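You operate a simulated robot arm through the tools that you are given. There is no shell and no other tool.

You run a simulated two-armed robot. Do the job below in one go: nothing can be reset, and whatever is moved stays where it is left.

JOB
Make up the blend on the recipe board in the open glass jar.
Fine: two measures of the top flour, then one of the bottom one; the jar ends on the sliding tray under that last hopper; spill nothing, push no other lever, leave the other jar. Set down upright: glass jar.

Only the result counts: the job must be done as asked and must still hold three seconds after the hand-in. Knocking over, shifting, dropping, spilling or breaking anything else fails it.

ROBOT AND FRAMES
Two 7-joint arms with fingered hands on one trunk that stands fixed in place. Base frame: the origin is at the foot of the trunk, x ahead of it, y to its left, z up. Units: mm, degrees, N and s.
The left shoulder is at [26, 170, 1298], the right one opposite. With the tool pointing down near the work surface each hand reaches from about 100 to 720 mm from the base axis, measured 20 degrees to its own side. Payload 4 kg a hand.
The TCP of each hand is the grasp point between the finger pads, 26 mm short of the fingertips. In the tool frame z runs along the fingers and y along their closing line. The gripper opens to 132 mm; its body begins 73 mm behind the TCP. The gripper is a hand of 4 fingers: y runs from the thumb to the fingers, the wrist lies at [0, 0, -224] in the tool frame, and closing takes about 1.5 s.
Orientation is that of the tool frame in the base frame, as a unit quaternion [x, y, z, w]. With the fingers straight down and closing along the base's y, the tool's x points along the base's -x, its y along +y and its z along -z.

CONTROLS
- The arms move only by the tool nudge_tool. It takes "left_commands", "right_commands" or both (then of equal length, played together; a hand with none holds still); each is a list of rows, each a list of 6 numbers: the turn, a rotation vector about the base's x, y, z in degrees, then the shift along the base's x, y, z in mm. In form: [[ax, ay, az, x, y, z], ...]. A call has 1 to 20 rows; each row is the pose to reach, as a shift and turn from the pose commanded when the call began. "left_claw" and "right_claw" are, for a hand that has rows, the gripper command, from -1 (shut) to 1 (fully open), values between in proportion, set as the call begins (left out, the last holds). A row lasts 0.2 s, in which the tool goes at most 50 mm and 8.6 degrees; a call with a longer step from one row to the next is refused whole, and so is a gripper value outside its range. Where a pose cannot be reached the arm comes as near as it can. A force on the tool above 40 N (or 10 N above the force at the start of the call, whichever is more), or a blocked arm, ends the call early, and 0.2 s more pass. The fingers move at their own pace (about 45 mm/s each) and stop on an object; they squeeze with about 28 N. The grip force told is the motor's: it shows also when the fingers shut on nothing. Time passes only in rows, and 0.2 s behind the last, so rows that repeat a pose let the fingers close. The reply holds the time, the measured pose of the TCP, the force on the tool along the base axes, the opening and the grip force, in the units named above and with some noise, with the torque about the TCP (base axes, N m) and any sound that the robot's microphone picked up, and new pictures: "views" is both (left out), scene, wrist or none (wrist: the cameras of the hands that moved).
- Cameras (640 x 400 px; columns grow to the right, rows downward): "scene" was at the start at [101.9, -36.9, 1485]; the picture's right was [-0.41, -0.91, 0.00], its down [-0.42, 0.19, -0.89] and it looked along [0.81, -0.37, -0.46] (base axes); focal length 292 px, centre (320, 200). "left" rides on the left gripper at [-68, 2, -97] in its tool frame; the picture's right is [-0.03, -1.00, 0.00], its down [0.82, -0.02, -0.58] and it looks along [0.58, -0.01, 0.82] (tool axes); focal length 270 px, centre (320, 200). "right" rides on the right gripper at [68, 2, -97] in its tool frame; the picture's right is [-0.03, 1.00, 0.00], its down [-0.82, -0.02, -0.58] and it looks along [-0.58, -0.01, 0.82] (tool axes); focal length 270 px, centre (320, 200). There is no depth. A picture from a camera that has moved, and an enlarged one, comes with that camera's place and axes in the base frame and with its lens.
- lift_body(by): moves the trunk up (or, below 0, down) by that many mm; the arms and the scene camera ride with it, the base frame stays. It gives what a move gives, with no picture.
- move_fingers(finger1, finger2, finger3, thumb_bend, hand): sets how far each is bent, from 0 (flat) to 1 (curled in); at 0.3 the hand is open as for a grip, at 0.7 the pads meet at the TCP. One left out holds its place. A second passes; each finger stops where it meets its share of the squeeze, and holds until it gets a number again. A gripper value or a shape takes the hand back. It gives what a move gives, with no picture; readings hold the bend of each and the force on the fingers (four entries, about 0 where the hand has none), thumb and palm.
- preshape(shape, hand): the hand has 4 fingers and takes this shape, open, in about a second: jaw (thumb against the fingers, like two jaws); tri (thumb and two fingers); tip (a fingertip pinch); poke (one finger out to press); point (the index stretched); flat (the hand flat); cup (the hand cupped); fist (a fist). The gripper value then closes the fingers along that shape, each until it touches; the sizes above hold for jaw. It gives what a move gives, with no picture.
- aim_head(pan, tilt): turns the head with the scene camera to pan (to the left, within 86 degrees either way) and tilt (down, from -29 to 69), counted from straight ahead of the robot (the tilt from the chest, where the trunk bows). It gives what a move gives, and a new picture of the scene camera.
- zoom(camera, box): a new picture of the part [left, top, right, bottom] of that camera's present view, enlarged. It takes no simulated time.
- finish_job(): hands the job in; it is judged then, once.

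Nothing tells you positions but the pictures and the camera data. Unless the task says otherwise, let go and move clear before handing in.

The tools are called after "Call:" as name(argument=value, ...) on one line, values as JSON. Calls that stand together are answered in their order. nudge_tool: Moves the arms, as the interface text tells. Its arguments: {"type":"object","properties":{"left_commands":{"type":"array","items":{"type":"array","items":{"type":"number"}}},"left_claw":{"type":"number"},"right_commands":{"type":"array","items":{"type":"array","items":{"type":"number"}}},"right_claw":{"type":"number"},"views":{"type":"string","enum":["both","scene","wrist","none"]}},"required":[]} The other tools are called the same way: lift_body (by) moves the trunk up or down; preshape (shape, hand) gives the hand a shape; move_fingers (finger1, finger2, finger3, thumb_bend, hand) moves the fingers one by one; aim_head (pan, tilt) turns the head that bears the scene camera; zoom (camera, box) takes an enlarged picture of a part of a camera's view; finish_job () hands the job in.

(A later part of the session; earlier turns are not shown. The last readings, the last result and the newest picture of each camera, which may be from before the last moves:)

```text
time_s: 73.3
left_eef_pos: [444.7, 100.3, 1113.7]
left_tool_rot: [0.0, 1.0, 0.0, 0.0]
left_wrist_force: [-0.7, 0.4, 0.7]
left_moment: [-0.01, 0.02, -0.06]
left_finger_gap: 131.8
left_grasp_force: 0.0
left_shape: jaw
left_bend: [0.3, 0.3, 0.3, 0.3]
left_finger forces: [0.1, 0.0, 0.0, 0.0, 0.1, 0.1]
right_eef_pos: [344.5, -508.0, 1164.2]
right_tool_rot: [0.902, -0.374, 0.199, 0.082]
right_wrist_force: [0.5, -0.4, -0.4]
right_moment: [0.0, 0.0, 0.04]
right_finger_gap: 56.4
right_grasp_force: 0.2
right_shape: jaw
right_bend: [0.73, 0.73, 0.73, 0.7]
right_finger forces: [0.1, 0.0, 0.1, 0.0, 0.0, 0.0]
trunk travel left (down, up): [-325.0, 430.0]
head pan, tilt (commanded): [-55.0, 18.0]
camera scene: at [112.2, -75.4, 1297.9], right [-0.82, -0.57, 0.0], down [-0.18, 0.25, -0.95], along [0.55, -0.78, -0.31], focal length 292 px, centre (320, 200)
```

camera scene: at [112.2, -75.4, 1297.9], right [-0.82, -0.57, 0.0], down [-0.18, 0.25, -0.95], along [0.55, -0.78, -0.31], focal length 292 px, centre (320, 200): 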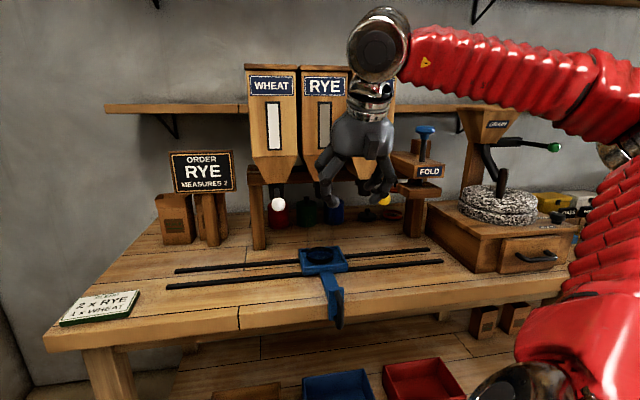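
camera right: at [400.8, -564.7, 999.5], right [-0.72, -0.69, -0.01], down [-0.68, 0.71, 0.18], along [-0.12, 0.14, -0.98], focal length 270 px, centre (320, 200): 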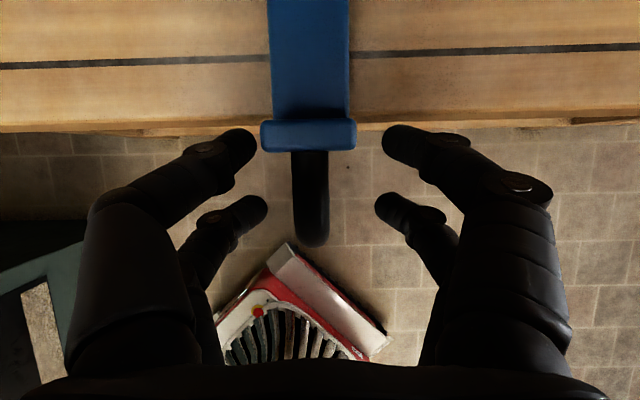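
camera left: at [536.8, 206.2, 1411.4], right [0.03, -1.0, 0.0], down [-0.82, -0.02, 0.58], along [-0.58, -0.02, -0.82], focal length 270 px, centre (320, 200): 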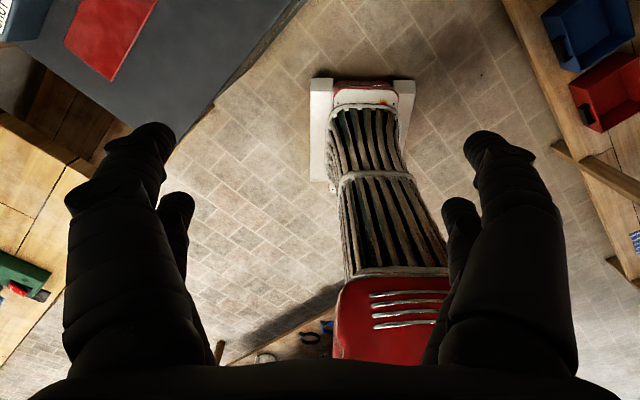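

I'll check the jar against the nozzle from this higher view.

Call:
zoom(camera="scene", box=[240, 150, 420, 340])

```text
2.11 times, centred on (330, 245) of scene
camera zoom: at [112.2, -75.4, 1297.9], right [-0.82, -0.57, 0.0], down [-0.18, 0.25, -0.95], along [0.55, -0.78, -0.31], focal length 614 px, centre (299, 105)
```

zoom: 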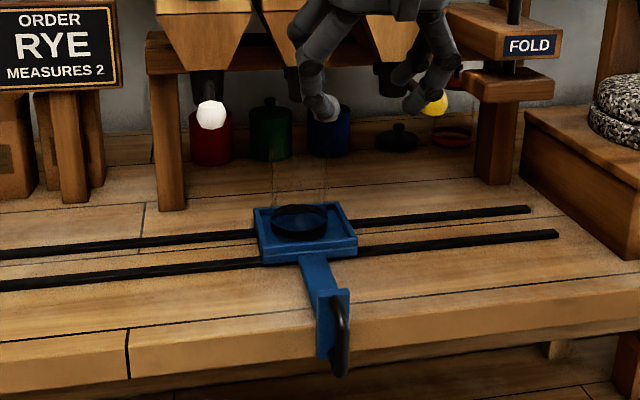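

The jar is roughly centred in the tray. I'll close the fingers, tilt the hand to about 45°, and hold in front of the grey rye lever at a safe height.

Call:
nudge_tool(right_commands=[[-4.7, -4.7, 0, 0, 0, 5], [-9.5, -9.4, 0, 0, 0, 10], [-14.2, -14.1, 0, 0, 0, 16], [-14.2, -14.1, 0, 0, 0, 16], [-14.2, -14.1, 0, 0, 0, 16], [-14.2, -14.1, 0, 0, 0, 16], [-14.2, -14.1, 0, 0, 0, 16]], right_claw=-1, views="both")

```text
time_s: 74.9
left_eef_pos: [445.0, 100.2, 1112.9]
left_tool_rot: [0.0, 1.0, 0.0, -0.001]
left_wrist_force: [-0.2, 0.2, -0.1]
left_moment: [0.03, 0.04, -0.01]
left_finger_gap: 131.9
left_grasp_force: 0.1
left_shape: jaw
left_bend: [0.3, 0.3, 0.3, 0.3]
left_finger forces: [0.0, 0.1, 0.1, 0.0, 0.0, 0.0]
right_eef_pos: [345.3, -507.6, 1179.5]
right_tool_rot: [0.854, -0.354, 0.353, 0.146]
right_wrist_force: [0.1, 1.3, -0.8]
right_moment: [-0.02, -0.02, -0.01]
right_finger_gap: 0.2
right_grasp_force: 28.4
right_shape: jaw
right_bend: [0.62, 0.63, 0.63, 0.7]
right_finger forces: [0.1, 0.1, 0.1, 0.0, 0.0, 0.1]
trunk travel left (down, up): [-325.0, 430.0]
head pan, tilt (commanded): [-55.0, 18.0]
camera scene: at [112.1, -75.4, 1297.9], right [-0.82, -0.57, 0.0], down [-0.18, 0.25, -0.95], along [0.55, -0.78, -0.31], focal length 292 px, centre (320, 200)
camera right: at [329.8, -494.6, 1297.2], right [-0.72, -0.69, -0.02], down [-0.68, 0.71, -0.17], along [0.13, -0.11, -0.99], focal length 270 px, centre (320, 200)
```

scene: 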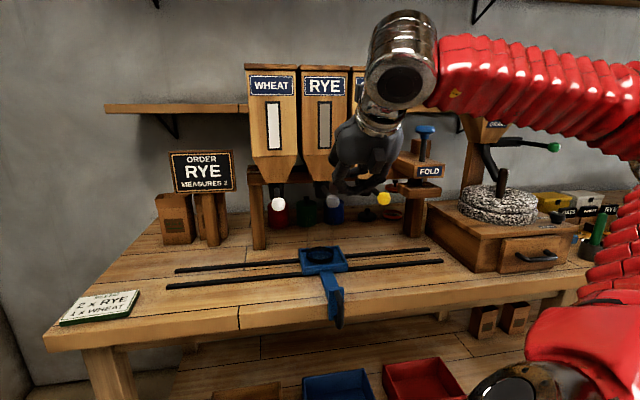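
right: 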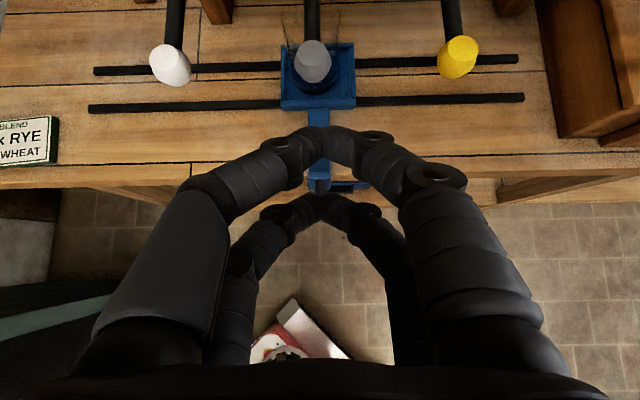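

The wrist camera now looks straight down on the three knobs, with the tray squarely under the grey one: tray e≈110, knob e≈110, n≈737. I'll move the closed fingertips over the grey knob, still about 30 mm above it.

Call:
nudge_tool(right_commands=[[0, 0, 0, 24, -22.3, 0], [0, 0, 0, 48, -44.6, 0], [0, 0, 0, 72, -66.9, 0], [0, 0, 0, 96, -89.2, 0]], views="both")

Call:
zoom(camera="scene", box=[240, 130, 440, 290])

```text
time_s: 75.9
left_eef_pos: [445.2, 99.7, 1113.5]
left_tool_rot: [0.0, 1.0, 0.0, 0.0]
left_wrist_force: [0.3, 0.8, -0.1]
left_moment: [0.03, 0.02, -0.03]
left_finger_gap: 131.8
left_grasp_force: 0.1
left_shape: jaw
left_bend: [0.3, 0.3, 0.3, 0.3]
left_finger forces: [0.1, 0.1, 0.1, 0.0, 0.0, 0.1]
right_eef_pos: [443.0, -597.2, 1177.6]
right_tool_rot: [0.853, -0.355, 0.353, 0.147]
right_wrist_force: [0.4, -0.2, -0.7]
right_moment: [-0.03, -0.03, 0.0]
right_finger_gap: 0.0
right_grasp_force: 28.3
right_shape: jaw
right_bend: [0.62, 0.63, 0.63, 0.7]
right_finger forces: [0.1, 0.0, 0.0, 0.0, 0.0, 0.0]
trunk travel left (down, up): [-325.0, 430.0]
head pan, tilt (commanded): [-55.0, 18.0]
camera scene: at [112.8, -75.6, 1297.8], right [-0.82, -0.57, 0.0], down [-0.18, 0.25, -0.95], along [0.55, -0.78, -0.31], focal length 292 px, centre (320, 200)
camera right: at [429.6, -583.7, 1294.5], right [-0.72, -0.69, -0.02], down [-0.68, 0.71, -0.17], along [0.13, -0.11, -0.99], focal length 270 px, centre (320, 200)
```

scene: 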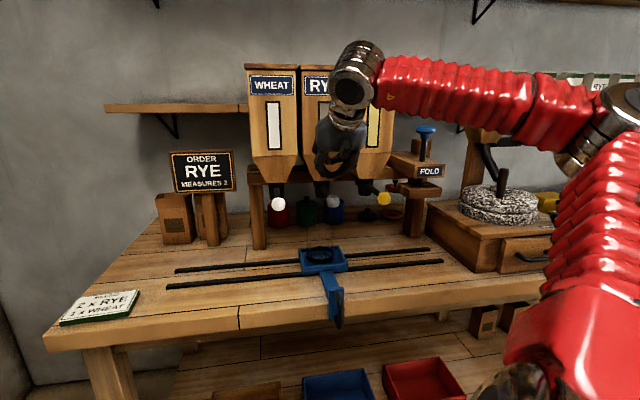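
right: 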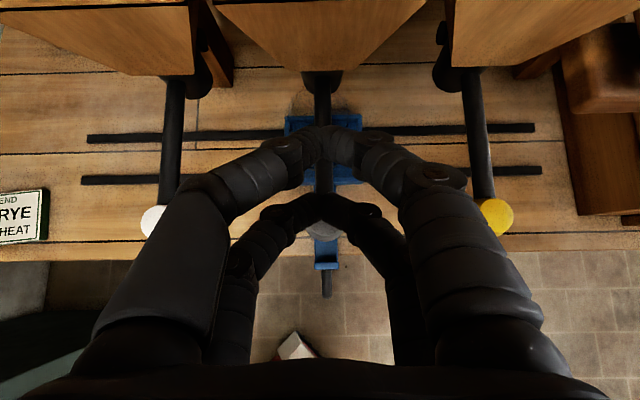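

```text
2.50 times, centred on (340, 210) of scene
camera zoom: at [112.8, -75.6, 1297.8], right [-0.82, -0.57, 0.0], down [-0.18, 0.25, -0.95], along [0.55, -0.78, -0.31], focal length 729 px, centre (270, 175)
```

zoom: 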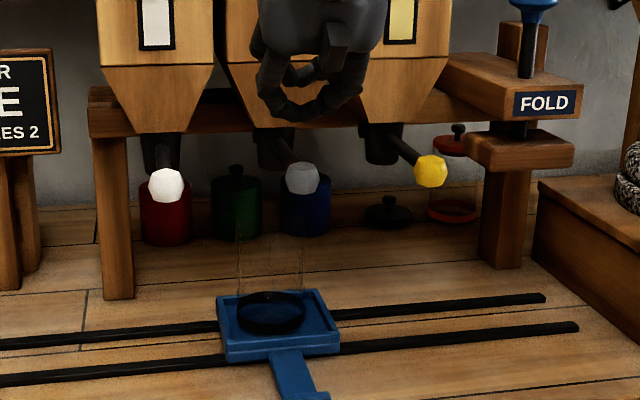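

The fingertips are lined up above the grey knob, with the white and yellow knobs well clear on either side. I'll come down to just above it and then press in small steps, watching force and sound.

Call:
nudge_tool(right_commands=[[0, 0, 0, 0, 0, -7], [0, 0, 0, 0, 0, -14], [0, 0, 0, 0, 0, -20], [0, 0, 0, 0, 0, -24]], views="both")

Call:
zoom(camera="scene", box=[280, 130, 400, 230])

```text
time_s: 76.9
left_eef_pos: [444.3, 99.7, 1113.2]
left_tool_rot: [-0.001, 1.0, 0.0, -0.001]
left_wrist_force: [0.3, 0.5, 0.7]
left_moment: [0.02, -0.01, 0.0]
left_finger_gap: 131.7
left_grasp_force: 0.0
left_shape: jaw
left_bend: [0.3, 0.3, 0.3, 0.3]
left_finger forces: [0.0, 0.0, 0.0, 0.0, 0.0, 0.0]
right_eef_pos: [442.0, -595.4, 1155.1]
right_tool_rot: [0.854, -0.353, 0.353, 0.145]
right_wrist_force: [0.1, -0.3, -0.3]
right_moment: [0.01, 0.0, 0.0]
right_finger_gap: 0.0
right_grasp_force: 27.9
right_shape: jaw
right_bend: [0.62, 0.63, 0.63, 0.7]
right_finger forces: [0.0, 0.0, 0.0, 0.0, 0.0, 0.0]
trunk travel left (down, up): [-325.0, 430.0]
head pan, tilt (commanded): [-55.0, 18.0]
camera scene: at [112.2, -75.4, 1297.9], right [-0.82, -0.57, 0.0], down [-0.18, 0.25, -0.95], along [0.55, -0.78, -0.31], focal length 292 px, centre (320, 200)
camera right: at [427.2, -582.7, 1271.7], right [-0.72, -0.69, -0.02], down [-0.68, 0.71, -0.17], along [0.13, -0.11, -0.99], focal length 270 px, centre (320, 200)
```

scene: 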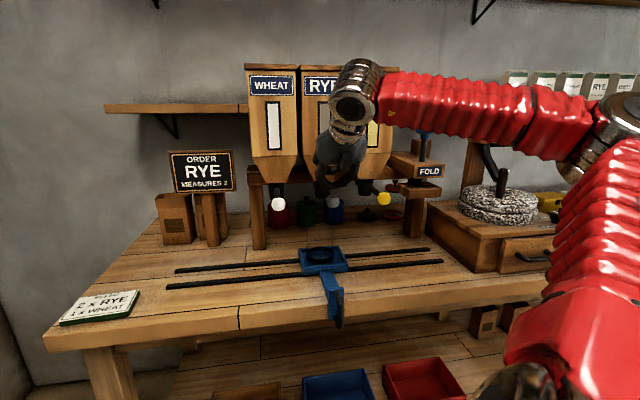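
right: 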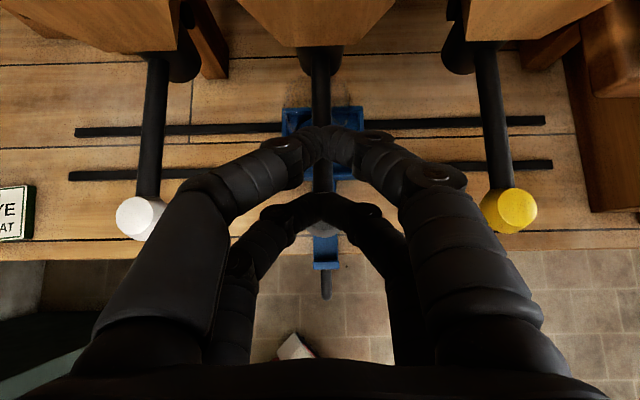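

```text
4.00 times, centred on (340, 180) of scene
camera zoom: at [112.2, -75.4, 1297.9], right [-0.82, -0.57, 0.0], down [-0.18, 0.25, -0.95], along [0.55, -0.78, -0.31], focal length 1166 px, centre (240, 280)
```

zoom: 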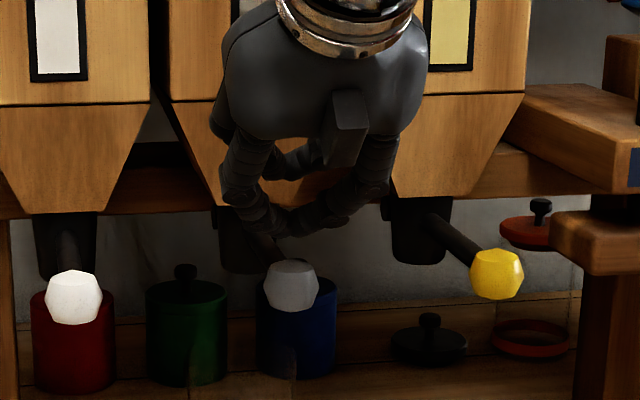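

There's roughly 12–15 mm left above the knob. I'll start pressing slowly.

Call:
nudge_tool(right_commands=[[0, 0, 0, 0, 0, -5], [0, 0, 0, 0, 0, -10], [0, 0, 0, 0, 0, -15], [0, 0, 0, 0, 0, -20]], views="none")

Call:
zoom(camera="scene", box=[280, 130, 400, 230])

```text
time_s: 77.9
left_eef_pos: [445.2, 99.5, 1112.2]
left_tool_rot: [0.0, 1.0, 0.001, 0.0]
left_wrist_force: [-0.2, -0.7, 0.5]
left_moment: [-0.03, 0.01, 0.0]
left_finger_gap: 131.7
left_grasp_force: 0.1
left_shape: jaw
left_bend: [0.3, 0.3, 0.3, 0.3]
left_finger forces: [0.1, 0.1, 0.0, 0.0, 0.0, 0.0]
right_eef_pos: [439.8, -595.5, 1136.4]
right_tool_rot: [0.853, -0.355, 0.353, 0.146]
right_wrist_force: [0.6, -1.5, 0.2]
right_moment: [-0.01, -0.01, 0.0]
right_finger_gap: 0.0
right_grasp_force: 27.8
right_shape: jaw
right_bend: [0.62, 0.63, 0.63, 0.7]
right_finger forces: [0.0, 0.0, 0.1, 0.0, 0.0, 0.0]
trunk travel left (down, up): [-325.0, 430.0]
head pan, tilt (commanded): [-55.0, 18.0]
```

```text
4.00 times, centred on (340, 180) of scene
camera zoom: at [112.2, -75.4, 1297.9], right [-0.82, -0.57, 0.0], down [-0.18, 0.25, -0.95], along [0.55, -0.78, -0.31], focal length 1166 px, centre (240, 280)
```

zoom: 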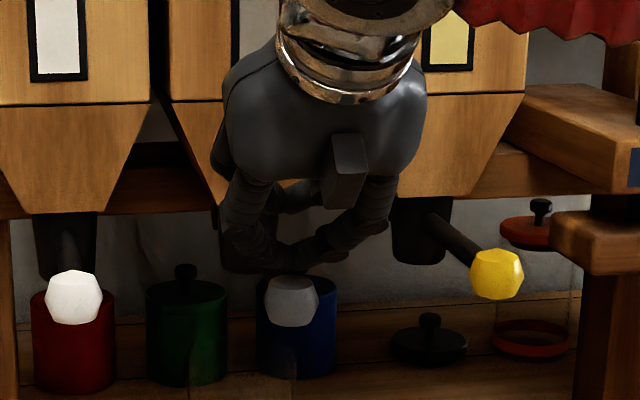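

The grey knob is already moving down under the fingers with very little force. I'll keep pressing in small steps until it triggers or stops.

Call:
nudge_tool(right_commands=[[0, 0, 0, 0, 0, -4], [0, 0, 0, 0, 0, -8], [0, 0, 0, 0, 0, -12]], views="none")

Call:
zoom(camera="scene", box=[260, 130, 420, 290])

```text
time_s: 78.7
left_eef_pos: [444.9, 99.6, 1113.7]
left_tool_rot: [0.0, 1.0, 0.0, 0.0]
left_wrist_force: [-0.5, -0.5, 0.2]
left_moment: [0.04, 0.0, -0.03]
left_finger_gap: 131.9
left_grasp_force: 0.1
left_shape: jaw
left_bend: [0.3, 0.3, 0.3, 0.3]
left_finger forces: [0.0, 0.1, 0.0, 0.1, 0.1, 0.0]
right_eef_pos: [442.3, -595.8, 1124.3]
right_tool_rot: [0.854, -0.353, 0.354, 0.146]
right_wrist_force: [-0.7, 0.0, 1.9]
right_moment: [-0.06, -0.03, -0.02]
right_finger_gap: 0.0
right_grasp_force: 28.2
right_shape: jaw
right_bend: [0.62, 0.63, 0.63, 0.7]
right_finger forces: [0.0, 0.1, 0.0, 0.0, 0.0, 0.0]
trunk travel left (down, up): [-325.0, 430.0]
head pan, tilt (commanded): [-55.0, 18.0]
```

```text
2.50 times, centred on (340, 210) of scene
camera zoom: at [112.2, -75.4, 1297.9], right [-0.82, -0.57, 0.0], down [-0.18, 0.25, -0.95], along [0.55, -0.78, -0.31], focal length 729 px, centre (270, 175)
```

zoom: 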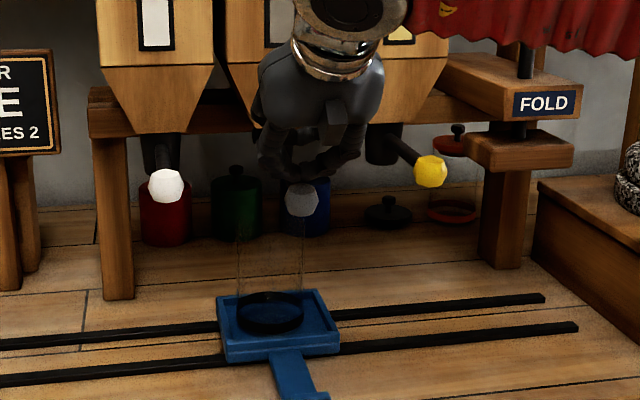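

The lever is about 20 mm down with a light spring force of about 2 N, and the jar is still empty. I'll continue down.

Call:
nudge_tool(right_commands=[[0, 0, 0, 0, 0, -4], [0, 0, 0, 0, 0, -8], [0, 0, 0, 0, 0, -12]], views="none")

Call:
zoom(camera="scene", box=[260, 130, 420, 290])

```text
time_s: 79.5
left_eef_pos: [445.7, 99.5, 1113.0]
left_tool_rot: [0.0, 1.0, 0.0, 0.0]
left_wrist_force: [0.0, 0.0, 0.1]
left_moment: [0.01, 0.0, -0.02]
left_finger_gap: 132.1
left_grasp_force: 0.0
left_shape: jaw
left_bend: [0.3, 0.3, 0.3, 0.3]
left_finger forces: [0.0, 0.0, 0.0, 0.0, 0.0, 0.0]
right_eef_pos: [440.9, -595.9, 1112.2]
right_tool_rot: [0.854, -0.355, 0.352, 0.146]
right_wrist_force: [0.1, 0.2, 1.7]
right_moment: [-0.05, -0.02, -0.01]
right_finger_gap: 0.1
right_grasp_force: 28.2
right_shape: jaw
right_bend: [0.62, 0.63, 0.63, 0.7]
right_finger forces: [0.1, 0.0, 0.2, 0.1, 0.0, 0.0]
trunk travel left (down, up): [-325.0, 430.0]
head pan, tilt (commanded): [-55.0, 18.0]
```

```text
2.50 times, centred on (340, 210) of scene
camera zoom: at [112.2, -75.3, 1297.9], right [-0.82, -0.57, 0.0], down [-0.18, 0.25, -0.95], along [0.55, -0.78, -0.31], focal length 729 px, centre (270, 175)
```

zoom: 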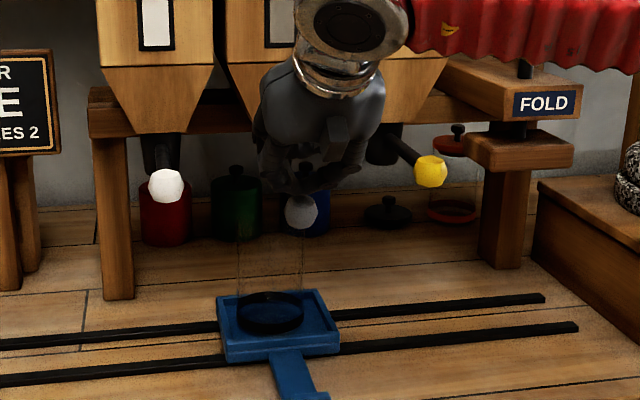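

The knob is about 30 mm down with no release yet. I'll go on.

Call:
nudge_tool(right_commands=[[0, 0, 0, 0, 0, -4], [0, 0, 0, 0, 0, -8], [0, 0, 0, 0, 0, -12]], views="none")

Call:
zoom(camera="scene", box=[260, 130, 420, 290])

```text
time_s: 80.3
left_eef_pos: [443.6, 99.9, 1113.8]
left_tool_rot: [0.0, 1.0, 0.0, 0.0]
left_wrist_force: [-0.8, 0.6, 0.9]
left_moment: [0.01, -0.01, 0.0]
left_finger_gap: 131.8
left_grasp_force: 0.0
left_shape: jaw
left_bend: [0.3, 0.3, 0.3, 0.3]
left_finger forces: [0.0, 0.0, 0.0, 0.1, 0.0, 0.1]
right_eef_pos: [441.4, -596.2, 1099.8]
right_tool_rot: [0.854, -0.354, 0.353, 0.145]
right_wrist_force: [0.6, 0.4, 2.7]
right_moment: [0.03, -0.01, 0.0]
right_finger_gap: 0.0
right_grasp_force: 28.0
right_shape: jaw
right_bend: [0.62, 0.63, 0.63, 0.7]
right_finger forces: [0.0, 0.1, 0.0, 0.1, 0.0, 0.0]
trunk travel left (down, up): [-325.0, 430.0]
head pan, tilt (commanded): [-55.0, 18.0]
```

```text
2.50 times, centred on (340, 210) of scene
camera zoom: at [112.1, -75.2, 1297.9], right [-0.82, -0.57, 0.0], down [-0.18, 0.25, -0.95], along [0.55, -0.78, -0.31], focal length 729 px, centre (270, 175)
```

zoom: 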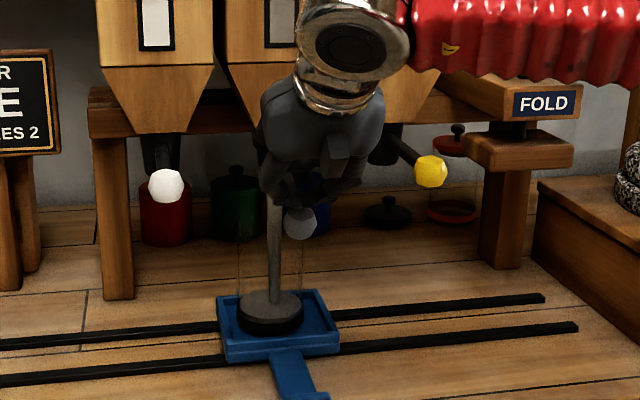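

Grey flour is now streaming straight into the jar. I'll hold for a moment to see whether the flow is metered and stops on its own.

Call:
nudge_tool(right_commands=[[0, 0, 0, 0, 0, 0]], views="none")

Call:
zoom(camera="scene", box=[260, 130, 420, 290])

```text
time_s: 80.7
left_eef_pos: [443.6, 100.4, 1112.9]
left_tool_rot: [0.0, 1.0, 0.0, 0.0]
left_wrist_force: [0.2, 0.1, 0.9]
left_moment: [0.01, 0.0, 0.02]
left_finger_gap: 132.0
left_grasp_force: 0.1
left_shape: jaw
left_bend: [0.3, 0.3, 0.3, 0.3]
left_finger forces: [0.0, 0.0, 0.0, 0.0, 0.1, 0.1]
right_eef_pos: [441.2, -597.5, 1100.2]
right_tool_rot: [0.854, -0.354, 0.353, 0.146]
right_wrist_force: [0.1, 0.8, 2.5]
right_moment: [0.0, 0.0, -0.02]
right_finger_gap: 0.0
right_grasp_force: 28.2
right_shape: jaw
right_bend: [0.62, 0.63, 0.63, 0.7]
right_finger forces: [0.1, 0.0, 0.0, 0.1, 0.0, 0.0]
trunk travel left (down, up): [-325.0, 430.0]
head pan, tilt (commanded): [-55.0, 18.0]
```

```text
2.50 times, centred on (340, 210) of scene
camera zoom: at [112.1, -75.2, 1297.9], right [-0.82, -0.57, 0.0], down [-0.18, 0.25, -0.95], along [0.55, -0.78, -0.31], focal length 729 px, centre (270, 175)
```

zoom: 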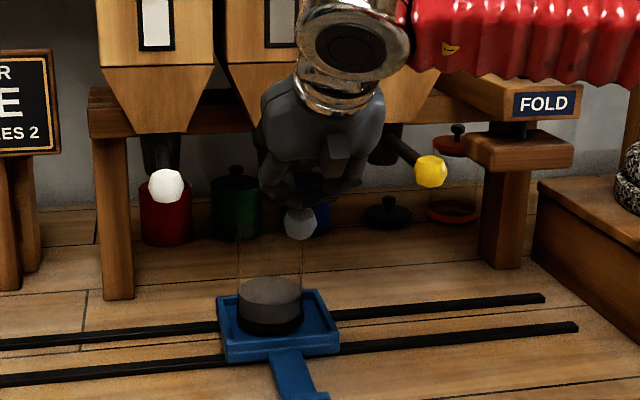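

The flow stopped by itself: one metered portion is in the jar. I'll raise the hand fully so the lever can spring back.

Call:
nudge_tool(right_commands=[[0, 0, 0, 0, 0, 10], [0, 0, 0, 0, 0, 20], [0, 0, 0, 0, 0, 32], [0, 0, 0, 0, 0, 44], [0, 0, 0, 0, 0, 55], [0, 0, 0, 0, 0, 60], [0, 0, 0, 0, 0, 60]], views="none")

Call:
zoom(camera="scene", box=[260, 130, 420, 290])

```text
time_s: 82.3
left_eef_pos: [444.7, 100.6, 1113.8]
left_tool_rot: [0.0, 1.0, 0.0, 0.0]
left_wrist_force: [0.0, -0.3, -0.8]
left_moment: [-0.02, -0.01, -0.03]
left_finger_gap: 131.9
left_grasp_force: 0.0
left_shape: jaw
left_bend: [0.3, 0.3, 0.3, 0.3]
left_finger forces: [0.1, 0.0, 0.1, 0.0, 0.0, 0.1]
right_eef_pos: [440.6, -595.2, 1158.9]
right_tool_rot: [0.853, -0.355, 0.353, 0.147]
right_wrist_force: [-0.5, 0.2, -0.5]
right_moment: [0.0, -0.02, 0.02]
right_finger_gap: 0.0
right_grasp_force: 28.4
right_shape: jaw
right_bend: [0.62, 0.63, 0.63, 0.7]
right_finger forces: [0.0, 0.0, 0.0, 0.0, 0.0, 0.0]
trunk travel left (down, up): [-325.0, 430.0]
head pan, tilt (commanded): [-55.0, 18.0]
```

```text
2.50 times, centred on (340, 210) of scene
camera zoom: at [112.3, -75.4, 1297.9], right [-0.82, -0.57, 0.0], down [-0.18, 0.25, -0.95], along [0.55, -0.78, -0.31], focal length 729 px, centre (270, 175)
```

zoom: 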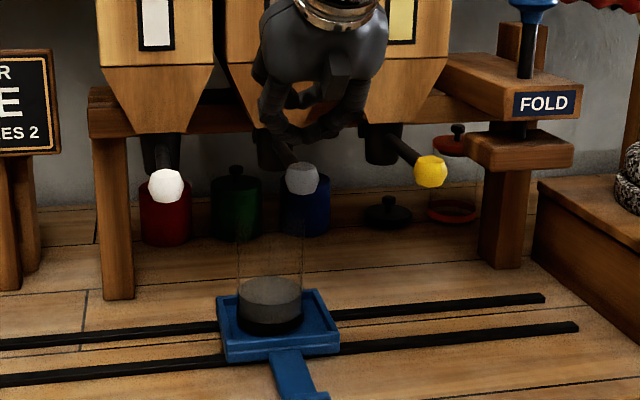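

The lever is back up and the jar holds one measure. Now the second rye press, the same stroke.

Call:
nudge_tool(right_commands=[[0, 0, 0, 0, 0, -8], [0, 0, 0, 0, 0, -16], [0, 0, 0, 0, 0, -23], [0, 0, 0, 0, 0, -29], [0, 0, 0, 0, 0, -34], [0, 0, 0, 0, 0, -39], [0, 0, 0, 0, 0, -44], [0, 0, 0, 0, 0, -49], [0, 0, 0, 0, 0, -54], [0, 0, 0, 0, 0, -59]], views="none")

Call:
zoom(camera="scene", box=[260, 130, 420, 290])

```text
time_s: 84.5
left_eef_pos: [444.6, 99.9, 1113.1]
left_tool_rot: [0.001, 1.0, 0.0, 0.0]
left_wrist_force: [0.2, 0.1, -0.1]
left_moment: [-0.01, 0.02, -0.01]
left_finger_gap: 132.1
left_grasp_force: 0.1
left_shape: jaw
left_bend: [0.3, 0.3, 0.3, 0.3]
left_finger forces: [0.1, 0.0, 0.1, 0.1, 0.0, 0.0]
right_eef_pos: [442.7, -596.2, 1100.2]
right_tool_rot: [0.854, -0.354, 0.353, 0.146]
right_wrist_force: [-1.0, -0.7, 1.8]
right_moment: [-0.08, 0.03, 0.03]
right_finger_gap: 0.1
right_grasp_force: 27.8
right_shape: jaw
right_bend: [0.62, 0.63, 0.63, 0.7]
right_finger forces: [0.0, 0.0, 0.0, 0.1, 0.0, 0.0]
trunk travel left (down, up): [-325.0, 430.0]
head pan, tilt (commanded): [-55.0, 18.0]
```

```text
2.50 times, centred on (340, 210) of scene
camera zoom: at [112.0, -75.3, 1297.9], right [-0.82, -0.57, 0.0], down [-0.18, 0.25, -0.95], along [0.55, -0.78, -0.31], focal length 729 px, centre (270, 175)
```

zoom: 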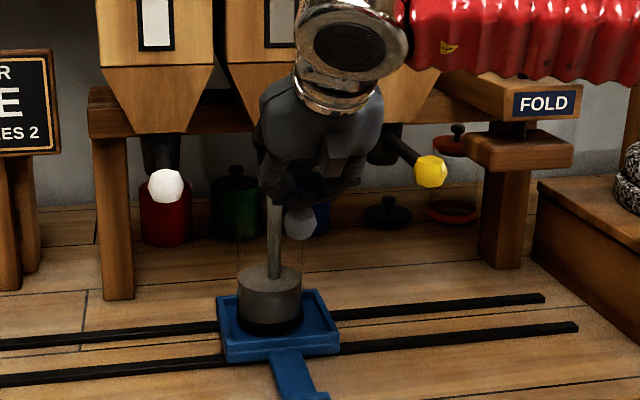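

The second measure is streaming in. I'll hold briefly until it finishes and then raise the hand.

Call:
nudge_tool(right_commands=[[0, 0, 0, 0, 0, 0], [0, 0, 0, 0, 0, 0]], views="none")

Call:
zoom(camera="scene", box=[260, 130, 420, 290])

Call:
nudge_tool(right_commands=[[0, 0, 0, 0, 0, 10], [0, 0, 0, 0, 0, 20], [0, 0, 0, 0, 0, 32], [0, 0, 0, 0, 0, 44], [0, 0, 0, 0, 0, 56], [0, 0, 0, 0, 0, 68], [0, 0, 0, 0, 0, 78], [0, 0, 0, 0, 0, 78]], views="scene")

```text
time_s: 85.1
left_eef_pos: [444.1, 100.9, 1113.8]
left_tool_rot: [-0.001, 1.0, -0.001, 0.0]
left_wrist_force: [0.2, -0.7, 0.3]
left_moment: [-0.02, 0.0, 0.0]
left_finger_gap: 131.8
left_grasp_force: 0.0
left_shape: jaw
left_bend: [0.3, 0.3, 0.3, 0.3]
left_finger forces: [0.0, 0.1, 0.0, 0.1, 0.0, 0.1]
right_eef_pos: [441.2, -596.5, 1100.9]
right_tool_rot: [0.853, -0.354, 0.353, 0.146]
right_wrist_force: [-0.9, 0.1, 2.4]
right_moment: [0.02, 0.05, -0.04]
right_finger_gap: 0.0
right_grasp_force: 28.2
right_shape: jaw
right_bend: [0.62, 0.63, 0.63, 0.7]
right_finger forces: [0.0, 0.0, 0.0, 0.1, 0.0, 0.1]
trunk travel left (down, up): [-325.0, 430.0]
head pan, tilt (commanded): [-55.0, 18.0]
```

```text
2.50 times, centred on (340, 210) of scene
camera zoom: at [112.0, -75.3, 1297.9], right [-0.82, -0.57, 0.0], down [-0.18, 0.25, -0.95], along [0.55, -0.78, -0.31], focal length 729 px, centre (270, 175)
```

zoom: 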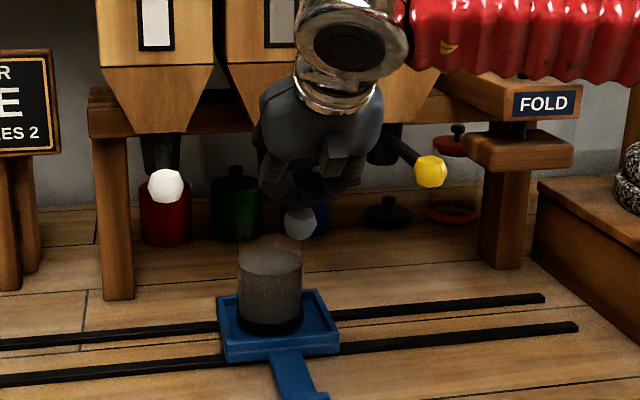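

```text
time_s: 86.9
left_eef_pos: [444.8, 99.5, 1112.0]
left_tool_rot: [0.0, 1.0, 0.0, -0.001]
left_wrist_force: [-0.2, 0.1, 0.5]
left_moment: [0.0, 0.01, 0.02]
left_finger_gap: 132.1
left_grasp_force: 0.1
left_shape: jaw
left_bend: [0.3, 0.3, 0.3, 0.3]
left_finger forces: [0.1, 0.0, 0.0, 0.0, 0.1, 0.0]
right_eef_pos: [442.8, -595.9, 1177.8]
right_tool_rot: [0.853, -0.355, 0.352, 0.147]
right_wrist_force: [0.4, 0.5, 1.1]
right_moment: [0.0, 0.0, 0.04]
right_finger_gap: 0.0
right_grasp_force: 28.5
right_shape: jaw
right_bend: [0.62, 0.63, 0.63, 0.7]
right_finger forces: [0.0, 0.0, 0.1, 0.1, 0.0, 0.0]
trunk travel left (down, up): [-325.0, 430.0]
head pan, tilt (commanded): [-55.0, 18.0]
camera scene: at [112.3, -75.5, 1297.8], right [-0.82, -0.57, 0.0], down [-0.18, 0.25, -0.95], along [0.55, -0.78, -0.31], focal length 292 px, centre (320, 200)
```

scene: 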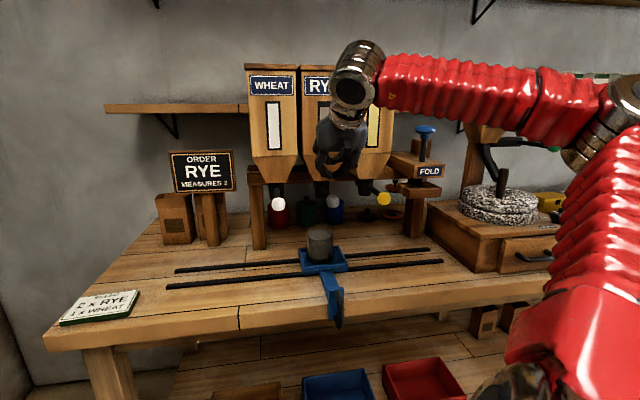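

Two rye measures are in, the lever is up, and nothing was spilled. Now I'll back off and return to the handle: retreat, tilt down, open, and look at the handle from above.

Call:
nudge_tool(right_commands=[[0, 0, 0, -24, 24, 5], [0, 0, 0, -48, 48, 5], [0, 0, 0, -72, 72, 5], [0, 0, 0, -95, 95, 5]], views="none")

Call:
nudge_tool(right_commands=[[4.7, 4.7, 0, 0, 0, -20], [9.5, 9.4, 0, 10, -10, -50], [14.2, 14.1, 0, 20, -20, -85], [14.2, 14.1, 0, 30, -30, -120], [14.2, 14.1, 0, 40, -40, -155], [14.2, 14.1, 0, 45, -45, -190], [14.2, 14.1, 0, 45, -45, -215]], right_claw=1, views="both")

```text
time_s: 87.9
left_eef_pos: [444.8, 99.8, 1112.9]
left_tool_rot: [0.0, 1.0, 0.0, -0.001]
left_wrist_force: [0.0, -1.0, -0.7]
left_moment: [0.02, -0.03, 0.03]
left_finger_gap: 132.1
left_grasp_force: 0.0
left_shape: jaw
left_bend: [0.3, 0.3, 0.3, 0.3]
left_finger forces: [0.0, 0.0, 0.0, 0.0, 0.0, 0.1]
right_eef_pos: [344.8, -501.3, 1185.2]
right_tool_rot: [0.854, -0.354, 0.352, 0.146]
right_wrist_force: [-0.3, 0.3, 0.4]
right_moment: [0.01, 0.04, 0.02]
right_finger_gap: 0.0
right_grasp_force: 28.2
right_shape: jaw
right_bend: [0.62, 0.63, 0.63, 0.7]
right_finger forces: [0.0, 0.1, 0.0, 0.0, 0.1, 0.0]
trunk travel left (down, up): [-325.0, 430.0]
head pan, tilt (commanded): [-55.0, 18.0]
```

```text
time_s: 89.5
left_eef_pos: [444.7, 99.8, 1112.6]
left_tool_rot: [0.0, 1.0, -0.001, -0.001]
left_wrist_force: [0.3, -0.4, 0.7]
left_moment: [0.03, 0.0, -0.02]
left_finger_gap: 131.8
left_grasp_force: 0.0
left_shape: jaw
left_bend: [0.3, 0.3, 0.3, 0.3]
left_finger forces: [0.1, 0.0, 0.0, 0.0, 0.0, 0.0]
right_eef_pos: [391.2, -545.9, 967.3]
right_tool_rot: [0.902, -0.374, 0.199, 0.082]
right_wrist_force: [0.2, 0.4, 0.0]
right_moment: [-0.02, 0.01, 0.01]
right_finger_gap: 131.6
right_grasp_force: 0.1
right_shape: jaw
right_bend: [0.3, 0.3, 0.3, 0.3]
right_finger forces: [0.0, 0.0, 0.0, 0.0, 0.1, 0.1]
trunk travel left (down, up): [-325.0, 430.0]
head pan, tilt (commanded): [-55.0, 18.0]
camera scene: at [112.4, -75.5, 1297.9], right [-0.82, -0.57, 0.0], down [-0.18, 0.25, -0.95], along [0.55, -0.78, -0.31], focal length 292 px, centre (320, 200)
camera right: at [405.3, -562.4, 1083.9], right [-0.72, -0.69, -0.01], down [-0.68, 0.71, 0.18], along [-0.12, 0.14, -0.98], focal length 270 px, centre (320, 200)
```

scene: 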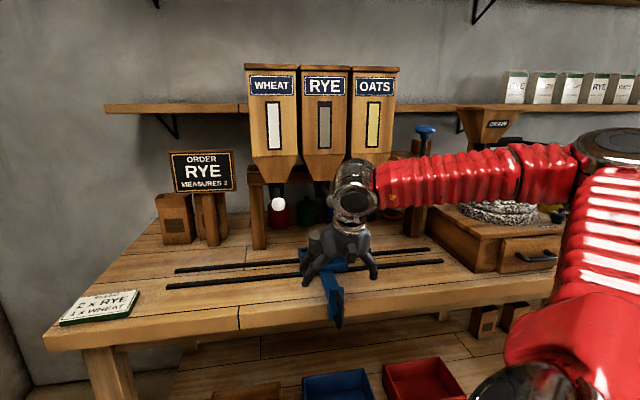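
right: 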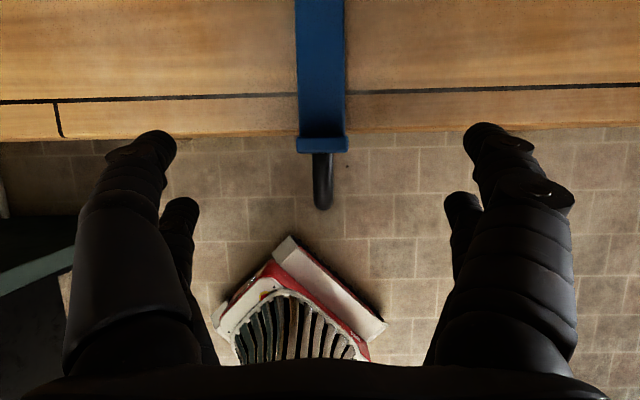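

The plate is centred between the fingers. I'll lower to the same height as before and form the loose cage again.

Call:
nudge_tool(right_commands=[[0, 0, 0, 0, 0, -15], [0, 0, 0, 0, 0, -35], [0, 0, 0, 0, 0, -55], [0, 0, 0, 0, 0, -72], [0, 0, 0, 0, 0, -83]], views="none")

Call:
nudge_tool(right_commands=[[0, 0, 0, 0, 0, 0], [0, 0, 0, 0, 0, 0], [0, 0, 0, 0, 0, 0], [0, 0, 0, 0, 0, 0], [0, 0, 0, 0, 0, 0], [0, 0, 0, 0, 0, 0]], right_claw=-0.15, views="both")

```text
time_s: 90.7
left_eef_pos: [444.1, 100.6, 1113.6]
left_tool_rot: [0.0, 1.0, 0.0, -0.002]
left_wrist_force: [-0.3, 0.8, -0.4]
left_moment: [-0.02, 0.02, -0.05]
left_finger_gap: 131.9
left_grasp_force: 0.1
left_shape: jaw
left_bend: [0.3, 0.3, 0.3, 0.3]
left_finger forces: [0.1, 0.0, 0.0, 0.0, 0.0, 0.0]
right_eef_pos: [390.2, -545.2, 882.7]
right_tool_rot: [0.902, -0.375, 0.199, 0.082]
right_wrist_force: [-0.2, 0.6, 0.6]
right_moment: [0.03, -0.02, 0.02]
right_finger_gap: 131.8
right_grasp_force: 0.1
right_shape: jaw
right_bend: [0.3, 0.3, 0.3, 0.3]
right_finger forces: [0.1, 0.1, 0.0, 0.1, 0.1, 0.0]
trunk travel left (down, up): [-325.0, 430.0]
head pan, tilt (commanded): [-55.0, 18.0]
```

```text
time_s: 92.1
left_eef_pos: [444.7, 99.4, 1113.1]
left_tool_rot: [-0.001, 1.0, 0.0, -0.001]
left_wrist_force: [0.2, 0.4, 0.6]
left_moment: [0.0, -0.03, -0.01]
left_finger_gap: 131.8
left_grasp_force: 0.1
left_shape: jaw
left_bend: [0.3, 0.3, 0.3, 0.3]
left_finger forces: [0.1, 0.0, 0.1, 0.1, 0.0, 0.0]
right_eef_pos: [392.4, -544.1, 884.6]
right_tool_rot: [0.902, -0.374, 0.199, 0.081]
right_wrist_force: [0.3, -0.3, -0.1]
right_moment: [0.03, -0.01, -0.03]
right_finger_gap: 56.5
right_grasp_force: 0.1
right_shape: jaw
right_bend: [0.73, 0.73, 0.73, 0.7]
right_finger forces: [0.0, 0.0, 0.1, 0.0, 0.0, 0.1]
trunk travel left (down, up): [-325.0, 430.0]
head pan, tilt (commanded): [-55.0, 18.0]
camera scene: at [112.3, -75.4, 1297.9], right [-0.82, -0.57, 0.0], down [-0.18, 0.25, -0.95], along [0.55, -0.78, -0.31], focal length 292 px, centre (320, 200)
camera right: at [405.2, -561.2, 1000.2], right [-0.72, -0.69, -0.01], down [-0.68, 0.71, 0.18], along [-0.12, 0.14, -0.98], focal length 270 px, centre (320, 200)
```

scene: 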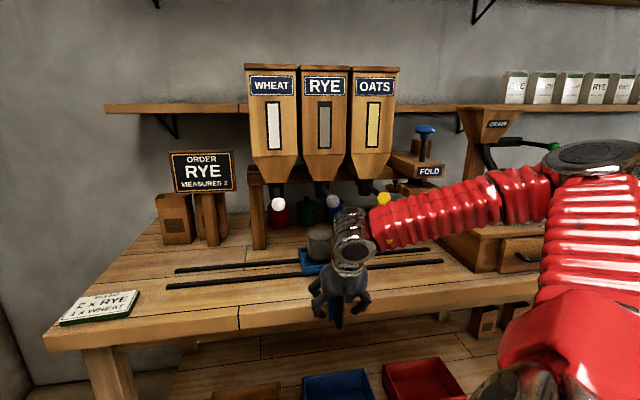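
right: 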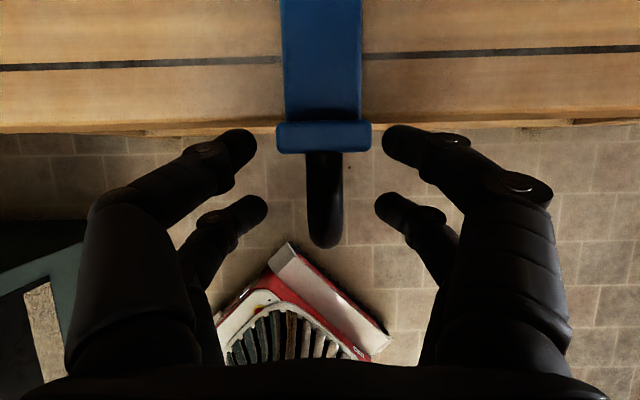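

The cage is set again. I'll slide the tray back toward the wheat hopper slowly, stopping a little short.

Call:
nudge_tool(right_commands=[[0, 0, 0, 2, 2, 0], [0, 0, 0, 5, 5, 0], [0, 0, 0, 9, 9, 0], [0, 0, 0, 14, 14, 0], [0, 0, 0, 19, 19, 0], [0, 0, 0, 25, 25, 0], [0, 0, 0, 31, 31, 0], [0, 0, 0, 37, 37, 0], [0, 0, 0, 43, 43, 0], [0, 0, 0, 49, 49, 0], [0, 0, 0, 55, 55, 0], [0, 0, 0, 61, 61, 0], [0, 0, 0, 66, 66, 0], [0, 0, 0, 70, 70, 0], [0, 0, 0, 73, 73, 0], [0, 0, 0, 75.5, 75.5, 0], [0, 0, 0, 77.5, 77.5, 0], [0, 0, 0, 79, 79, 0], [0, 0, 0, 80, 80, 0]], views="both")

Call:
zoom(camera="scene", box=[220, 130, 400, 310])

```text
time_s: 96.1
left_eef_pos: [445.4, 100.3, 1113.6]
left_tool_rot: [0.0, 1.0, -0.001, -0.002]
left_wrist_force: [0.6, 0.3, -0.1]
left_moment: [-0.03, -0.01, 0.0]
left_finger_gap: 131.7
left_grasp_force: 0.1
left_shape: jaw
left_bend: [0.3, 0.3, 0.3, 0.3]
left_finger forces: [0.0, 0.1, 0.1, 0.1, 0.1, 0.1]
right_eef_pos: [470.9, -465.7, 887.3]
right_tool_rot: [0.902, -0.375, 0.199, 0.082]
right_wrist_force: [-0.4, -0.1, 0.4]
right_moment: [0.0, 0.04, -0.04]
right_finger_gap: 57.2
right_grasp_force: 0.1
right_shape: jaw
right_bend: [0.73, 0.73, 0.73, 0.7]
right_finger forces: [0.9, 0.1, 0.0, 0.0, 0.0, 0.0]
trunk travel left (down, up): [-325.0, 430.0]
head pan, tilt (commanded): [-55.0, 18.0]
camera scene: at [112.4, -75.4, 1297.9], right [-0.82, -0.57, 0.0], down [-0.18, 0.25, -0.95], along [0.55, -0.78, -0.31], focal length 292 px, centre (320, 200)
camera right: at [486.0, -482.4, 1002.6], right [-0.72, -0.69, -0.01], down [-0.68, 0.71, 0.18], along [-0.12, 0.14, -0.98], focal length 270 px, centre (320, 200)
```

scene: 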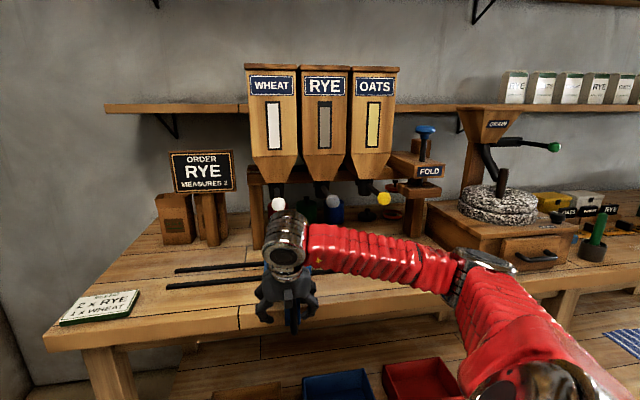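
right: 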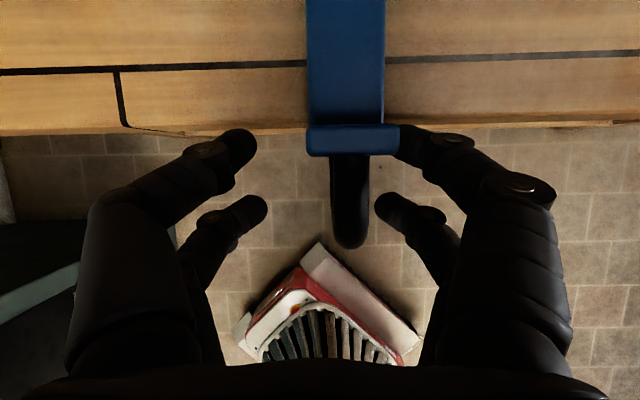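

```text
2.22 times, centred on (310, 220) of scene
camera zoom: at [112.4, -75.4, 1297.9], right [-0.82, -0.57, 0.0], down [-0.18, 0.25, -0.95], along [0.55, -0.78, -0.31], focal length 648 px, centre (342, 156)
```

zoom: 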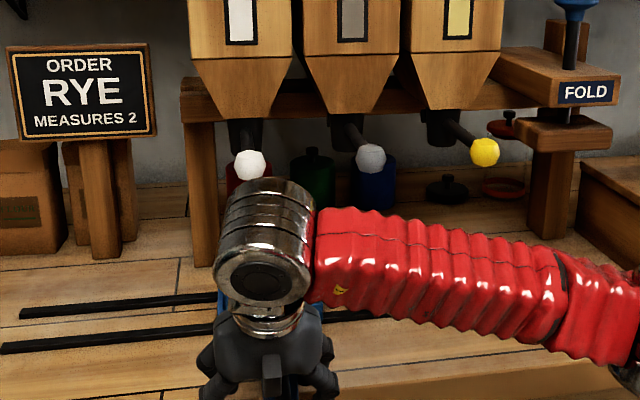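

The tray is at about e≈9.5, so I'll push the remaining 19 mm gently.

Call:
nudge_tool(right_commands=[[0, 0, 0, 2, 2, 0], [0, 0, 0, 4.5, 4.5, 0], [0, 0, 0, 7, 7, 0], [0, 0, 0, 9.3, 9.3, 0], [0, 0, 0, 11.2, 11.2, 0], [0, 0, 0, 12.6, 12.6, 0], [0, 0, 0, 13.4, 13.4, 0], [0, 0, 0, 13.6, 13.6, 0]], views="wrist")

```text
time_s: 97.9
left_eef_pos: [443.9, 100.2, 1112.1]
left_tool_rot: [0.0, 1.0, 0.0, -0.001]
left_wrist_force: [-0.1, 0.7, 0.2]
left_moment: [0.03, -0.03, 0.0]
left_finger_gap: 131.8
left_grasp_force: 0.0
left_shape: jaw
left_bend: [0.3, 0.3, 0.3, 0.3]
left_finger forces: [0.1, 0.1, 0.0, 0.0, 0.0, 0.1]
right_eef_pos: [484.7, -453.7, 886.5]
right_tool_rot: [0.901, -0.375, 0.199, 0.083]
right_wrist_force: [-0.4, -0.8, -0.3]
right_moment: [-0.01, -0.02, -0.01]
right_finger_gap: 56.9
right_grasp_force: 0.1
right_shape: jaw
right_bend: [0.73, 0.73, 0.73, 0.7]
right_finger forces: [1.0, 0.1, 0.1, 0.1, 0.0, 0.1]
trunk travel left (down, up): [-325.0, 430.0]
head pan, tilt (commanded): [-55.0, 18.0]
camera right: at [498.7, -469.2, 1002.0], right [-0.72, -0.69, -0.01], down [-0.68, 0.71, 0.18], along [-0.12, 0.14, -0.98], focal length 270 px, centre (320, 200)
```

right: 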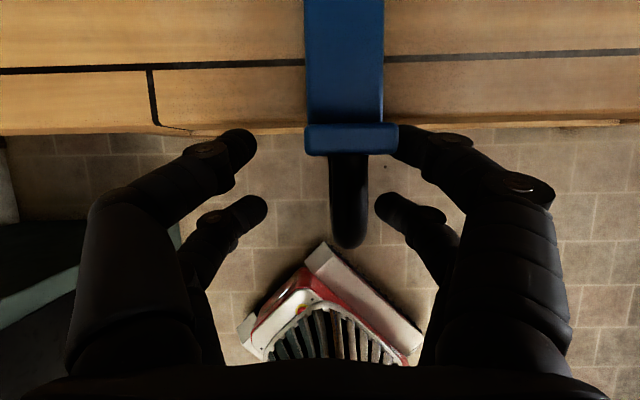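

The tray should now be at about e≈-9.5. I'll ease the fingers off the plate, lift straight up, back off, and go to the view from above for an alignment check.

Call:
nudge_tool(right_commands=[[0, 0, 0, -2, -2, 0], [0, 0, 0, -4, -4, 0], [0, 0, 0, -5, -5, 0], [0, 0, 0, -5, -5, 15], [0, 0, 0, -5, -5, 40], [0, 0, 0, -5, -5, 65], [0, 0, 0, -15, 5, 95], [0, 0, 0, -30, 20, 130], [0, 0, 0, -45, 35, 170], [0, 0, 0, -48, 38, 215], [0, 0, 0, -48, 38, 260], [0, 0, 0, -48, 38, 293]], views="none")

Call:
nudge_tool(right_commands=[[-4.7, -4.7, 0, 0, 0, 0], [-9.5, -9.4, 0, 0, 0, 0], [-14.2, -14.1, 0, 0, 0, 0], [-14.2, -14.1, 0, 0, 0, 0], [-14.2, -14.1, 0, 0, 0, 0], [-14.2, -14.1, 0, 0, 0, 0], [-14.2, -14.1, 0, 0, 0, 0]], right_claw=-1, views="both")

```text
time_s: 100.5
left_eef_pos: [442.9, 101.1, 1113.8]
left_tool_rot: [0.0, 1.0, 0.0, 0.001]
left_wrist_force: [0.3, -0.2, 1.0]
left_moment: [-0.01, -0.08, 0.0]
left_finger_gap: 131.6
left_grasp_force: 0.0
left_shape: jaw
left_bend: [0.3, 0.3, 0.3, 0.3]
left_finger forces: [0.1, 0.0, 0.0, 0.0, 0.0, 0.1]
right_eef_pos: [434.3, -411.2, 1178.7]
right_tool_rot: [0.902, -0.374, 0.199, 0.082]
right_wrist_force: [-0.5, 0.5, 0.3]
right_moment: [0.01, -0.07, 0.05]
right_finger_gap: 56.6
right_grasp_force: 0.1
right_shape: jaw
right_bend: [0.73, 0.73, 0.73, 0.7]
right_finger forces: [0.0, 0.0, 0.0, 0.0, 0.1, 0.1]
trunk travel left (down, up): [-325.0, 430.0]
head pan, tilt (commanded): [-55.0, 18.0]
```

```text
time_s: 102.1
left_eef_pos: [444.9, 99.3, 1113.0]
left_tool_rot: [0.0, 1.0, 0.0, -0.001]
left_wrist_force: [-0.7, 0.1, 0.4]
left_moment: [0.01, 0.01, 0.01]
left_finger_gap: 132.2
left_grasp_force: 0.0
left_shape: jaw
left_bend: [0.3, 0.3, 0.3, 0.3]
left_finger forces: [0.1, 0.1, 0.1, 0.0, 0.0, 0.0]
right_eef_pos: [437.5, -413.2, 1178.2]
right_tool_rot: [0.854, -0.354, 0.353, 0.146]
right_wrist_force: [-0.3, 0.0, 0.2]
right_moment: [0.0, 0.03, -0.02]
right_finger_gap: 0.1
right_grasp_force: 27.9
right_shape: jaw
right_bend: [0.62, 0.63, 0.63, 0.7]
right_finger forces: [0.0, 0.1, 0.0, 0.0, 0.1, 0.0]
trunk travel left (down, up): [-325.0, 430.0]
head pan, tilt (commanded): [-55.0, 18.0]
camera scene: at [112.4, -75.4, 1297.9], right [-0.82, -0.57, 0.0], down [-0.18, 0.25, -0.95], along [0.55, -0.78, -0.31], focal length 292 px, centre (320, 200)
camera right: at [421.6, -400.9, 1294.4], right [-0.72, -0.69, -0.02], down [-0.68, 0.71, -0.17], along [0.13, -0.11, -0.99], focal length 270 px, centre (320, 200)
```

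scene: 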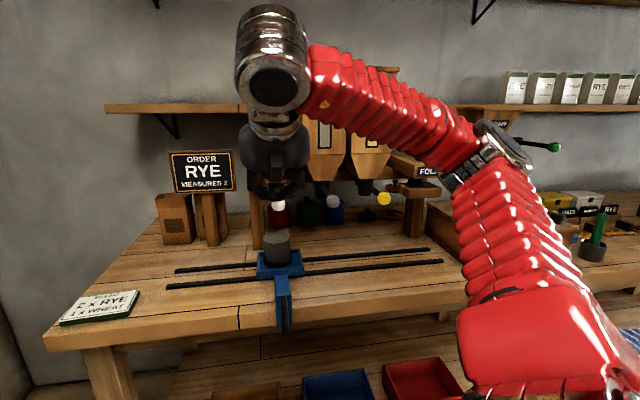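
right: 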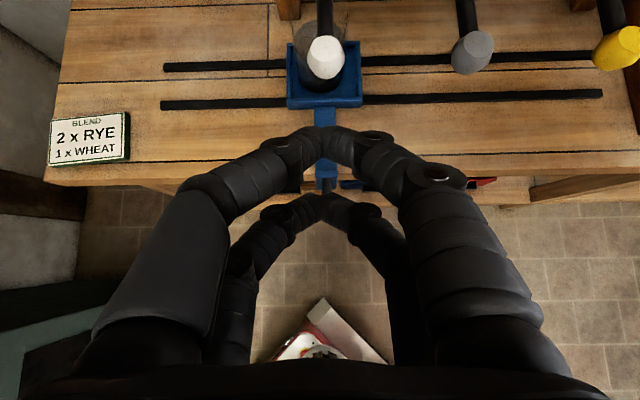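

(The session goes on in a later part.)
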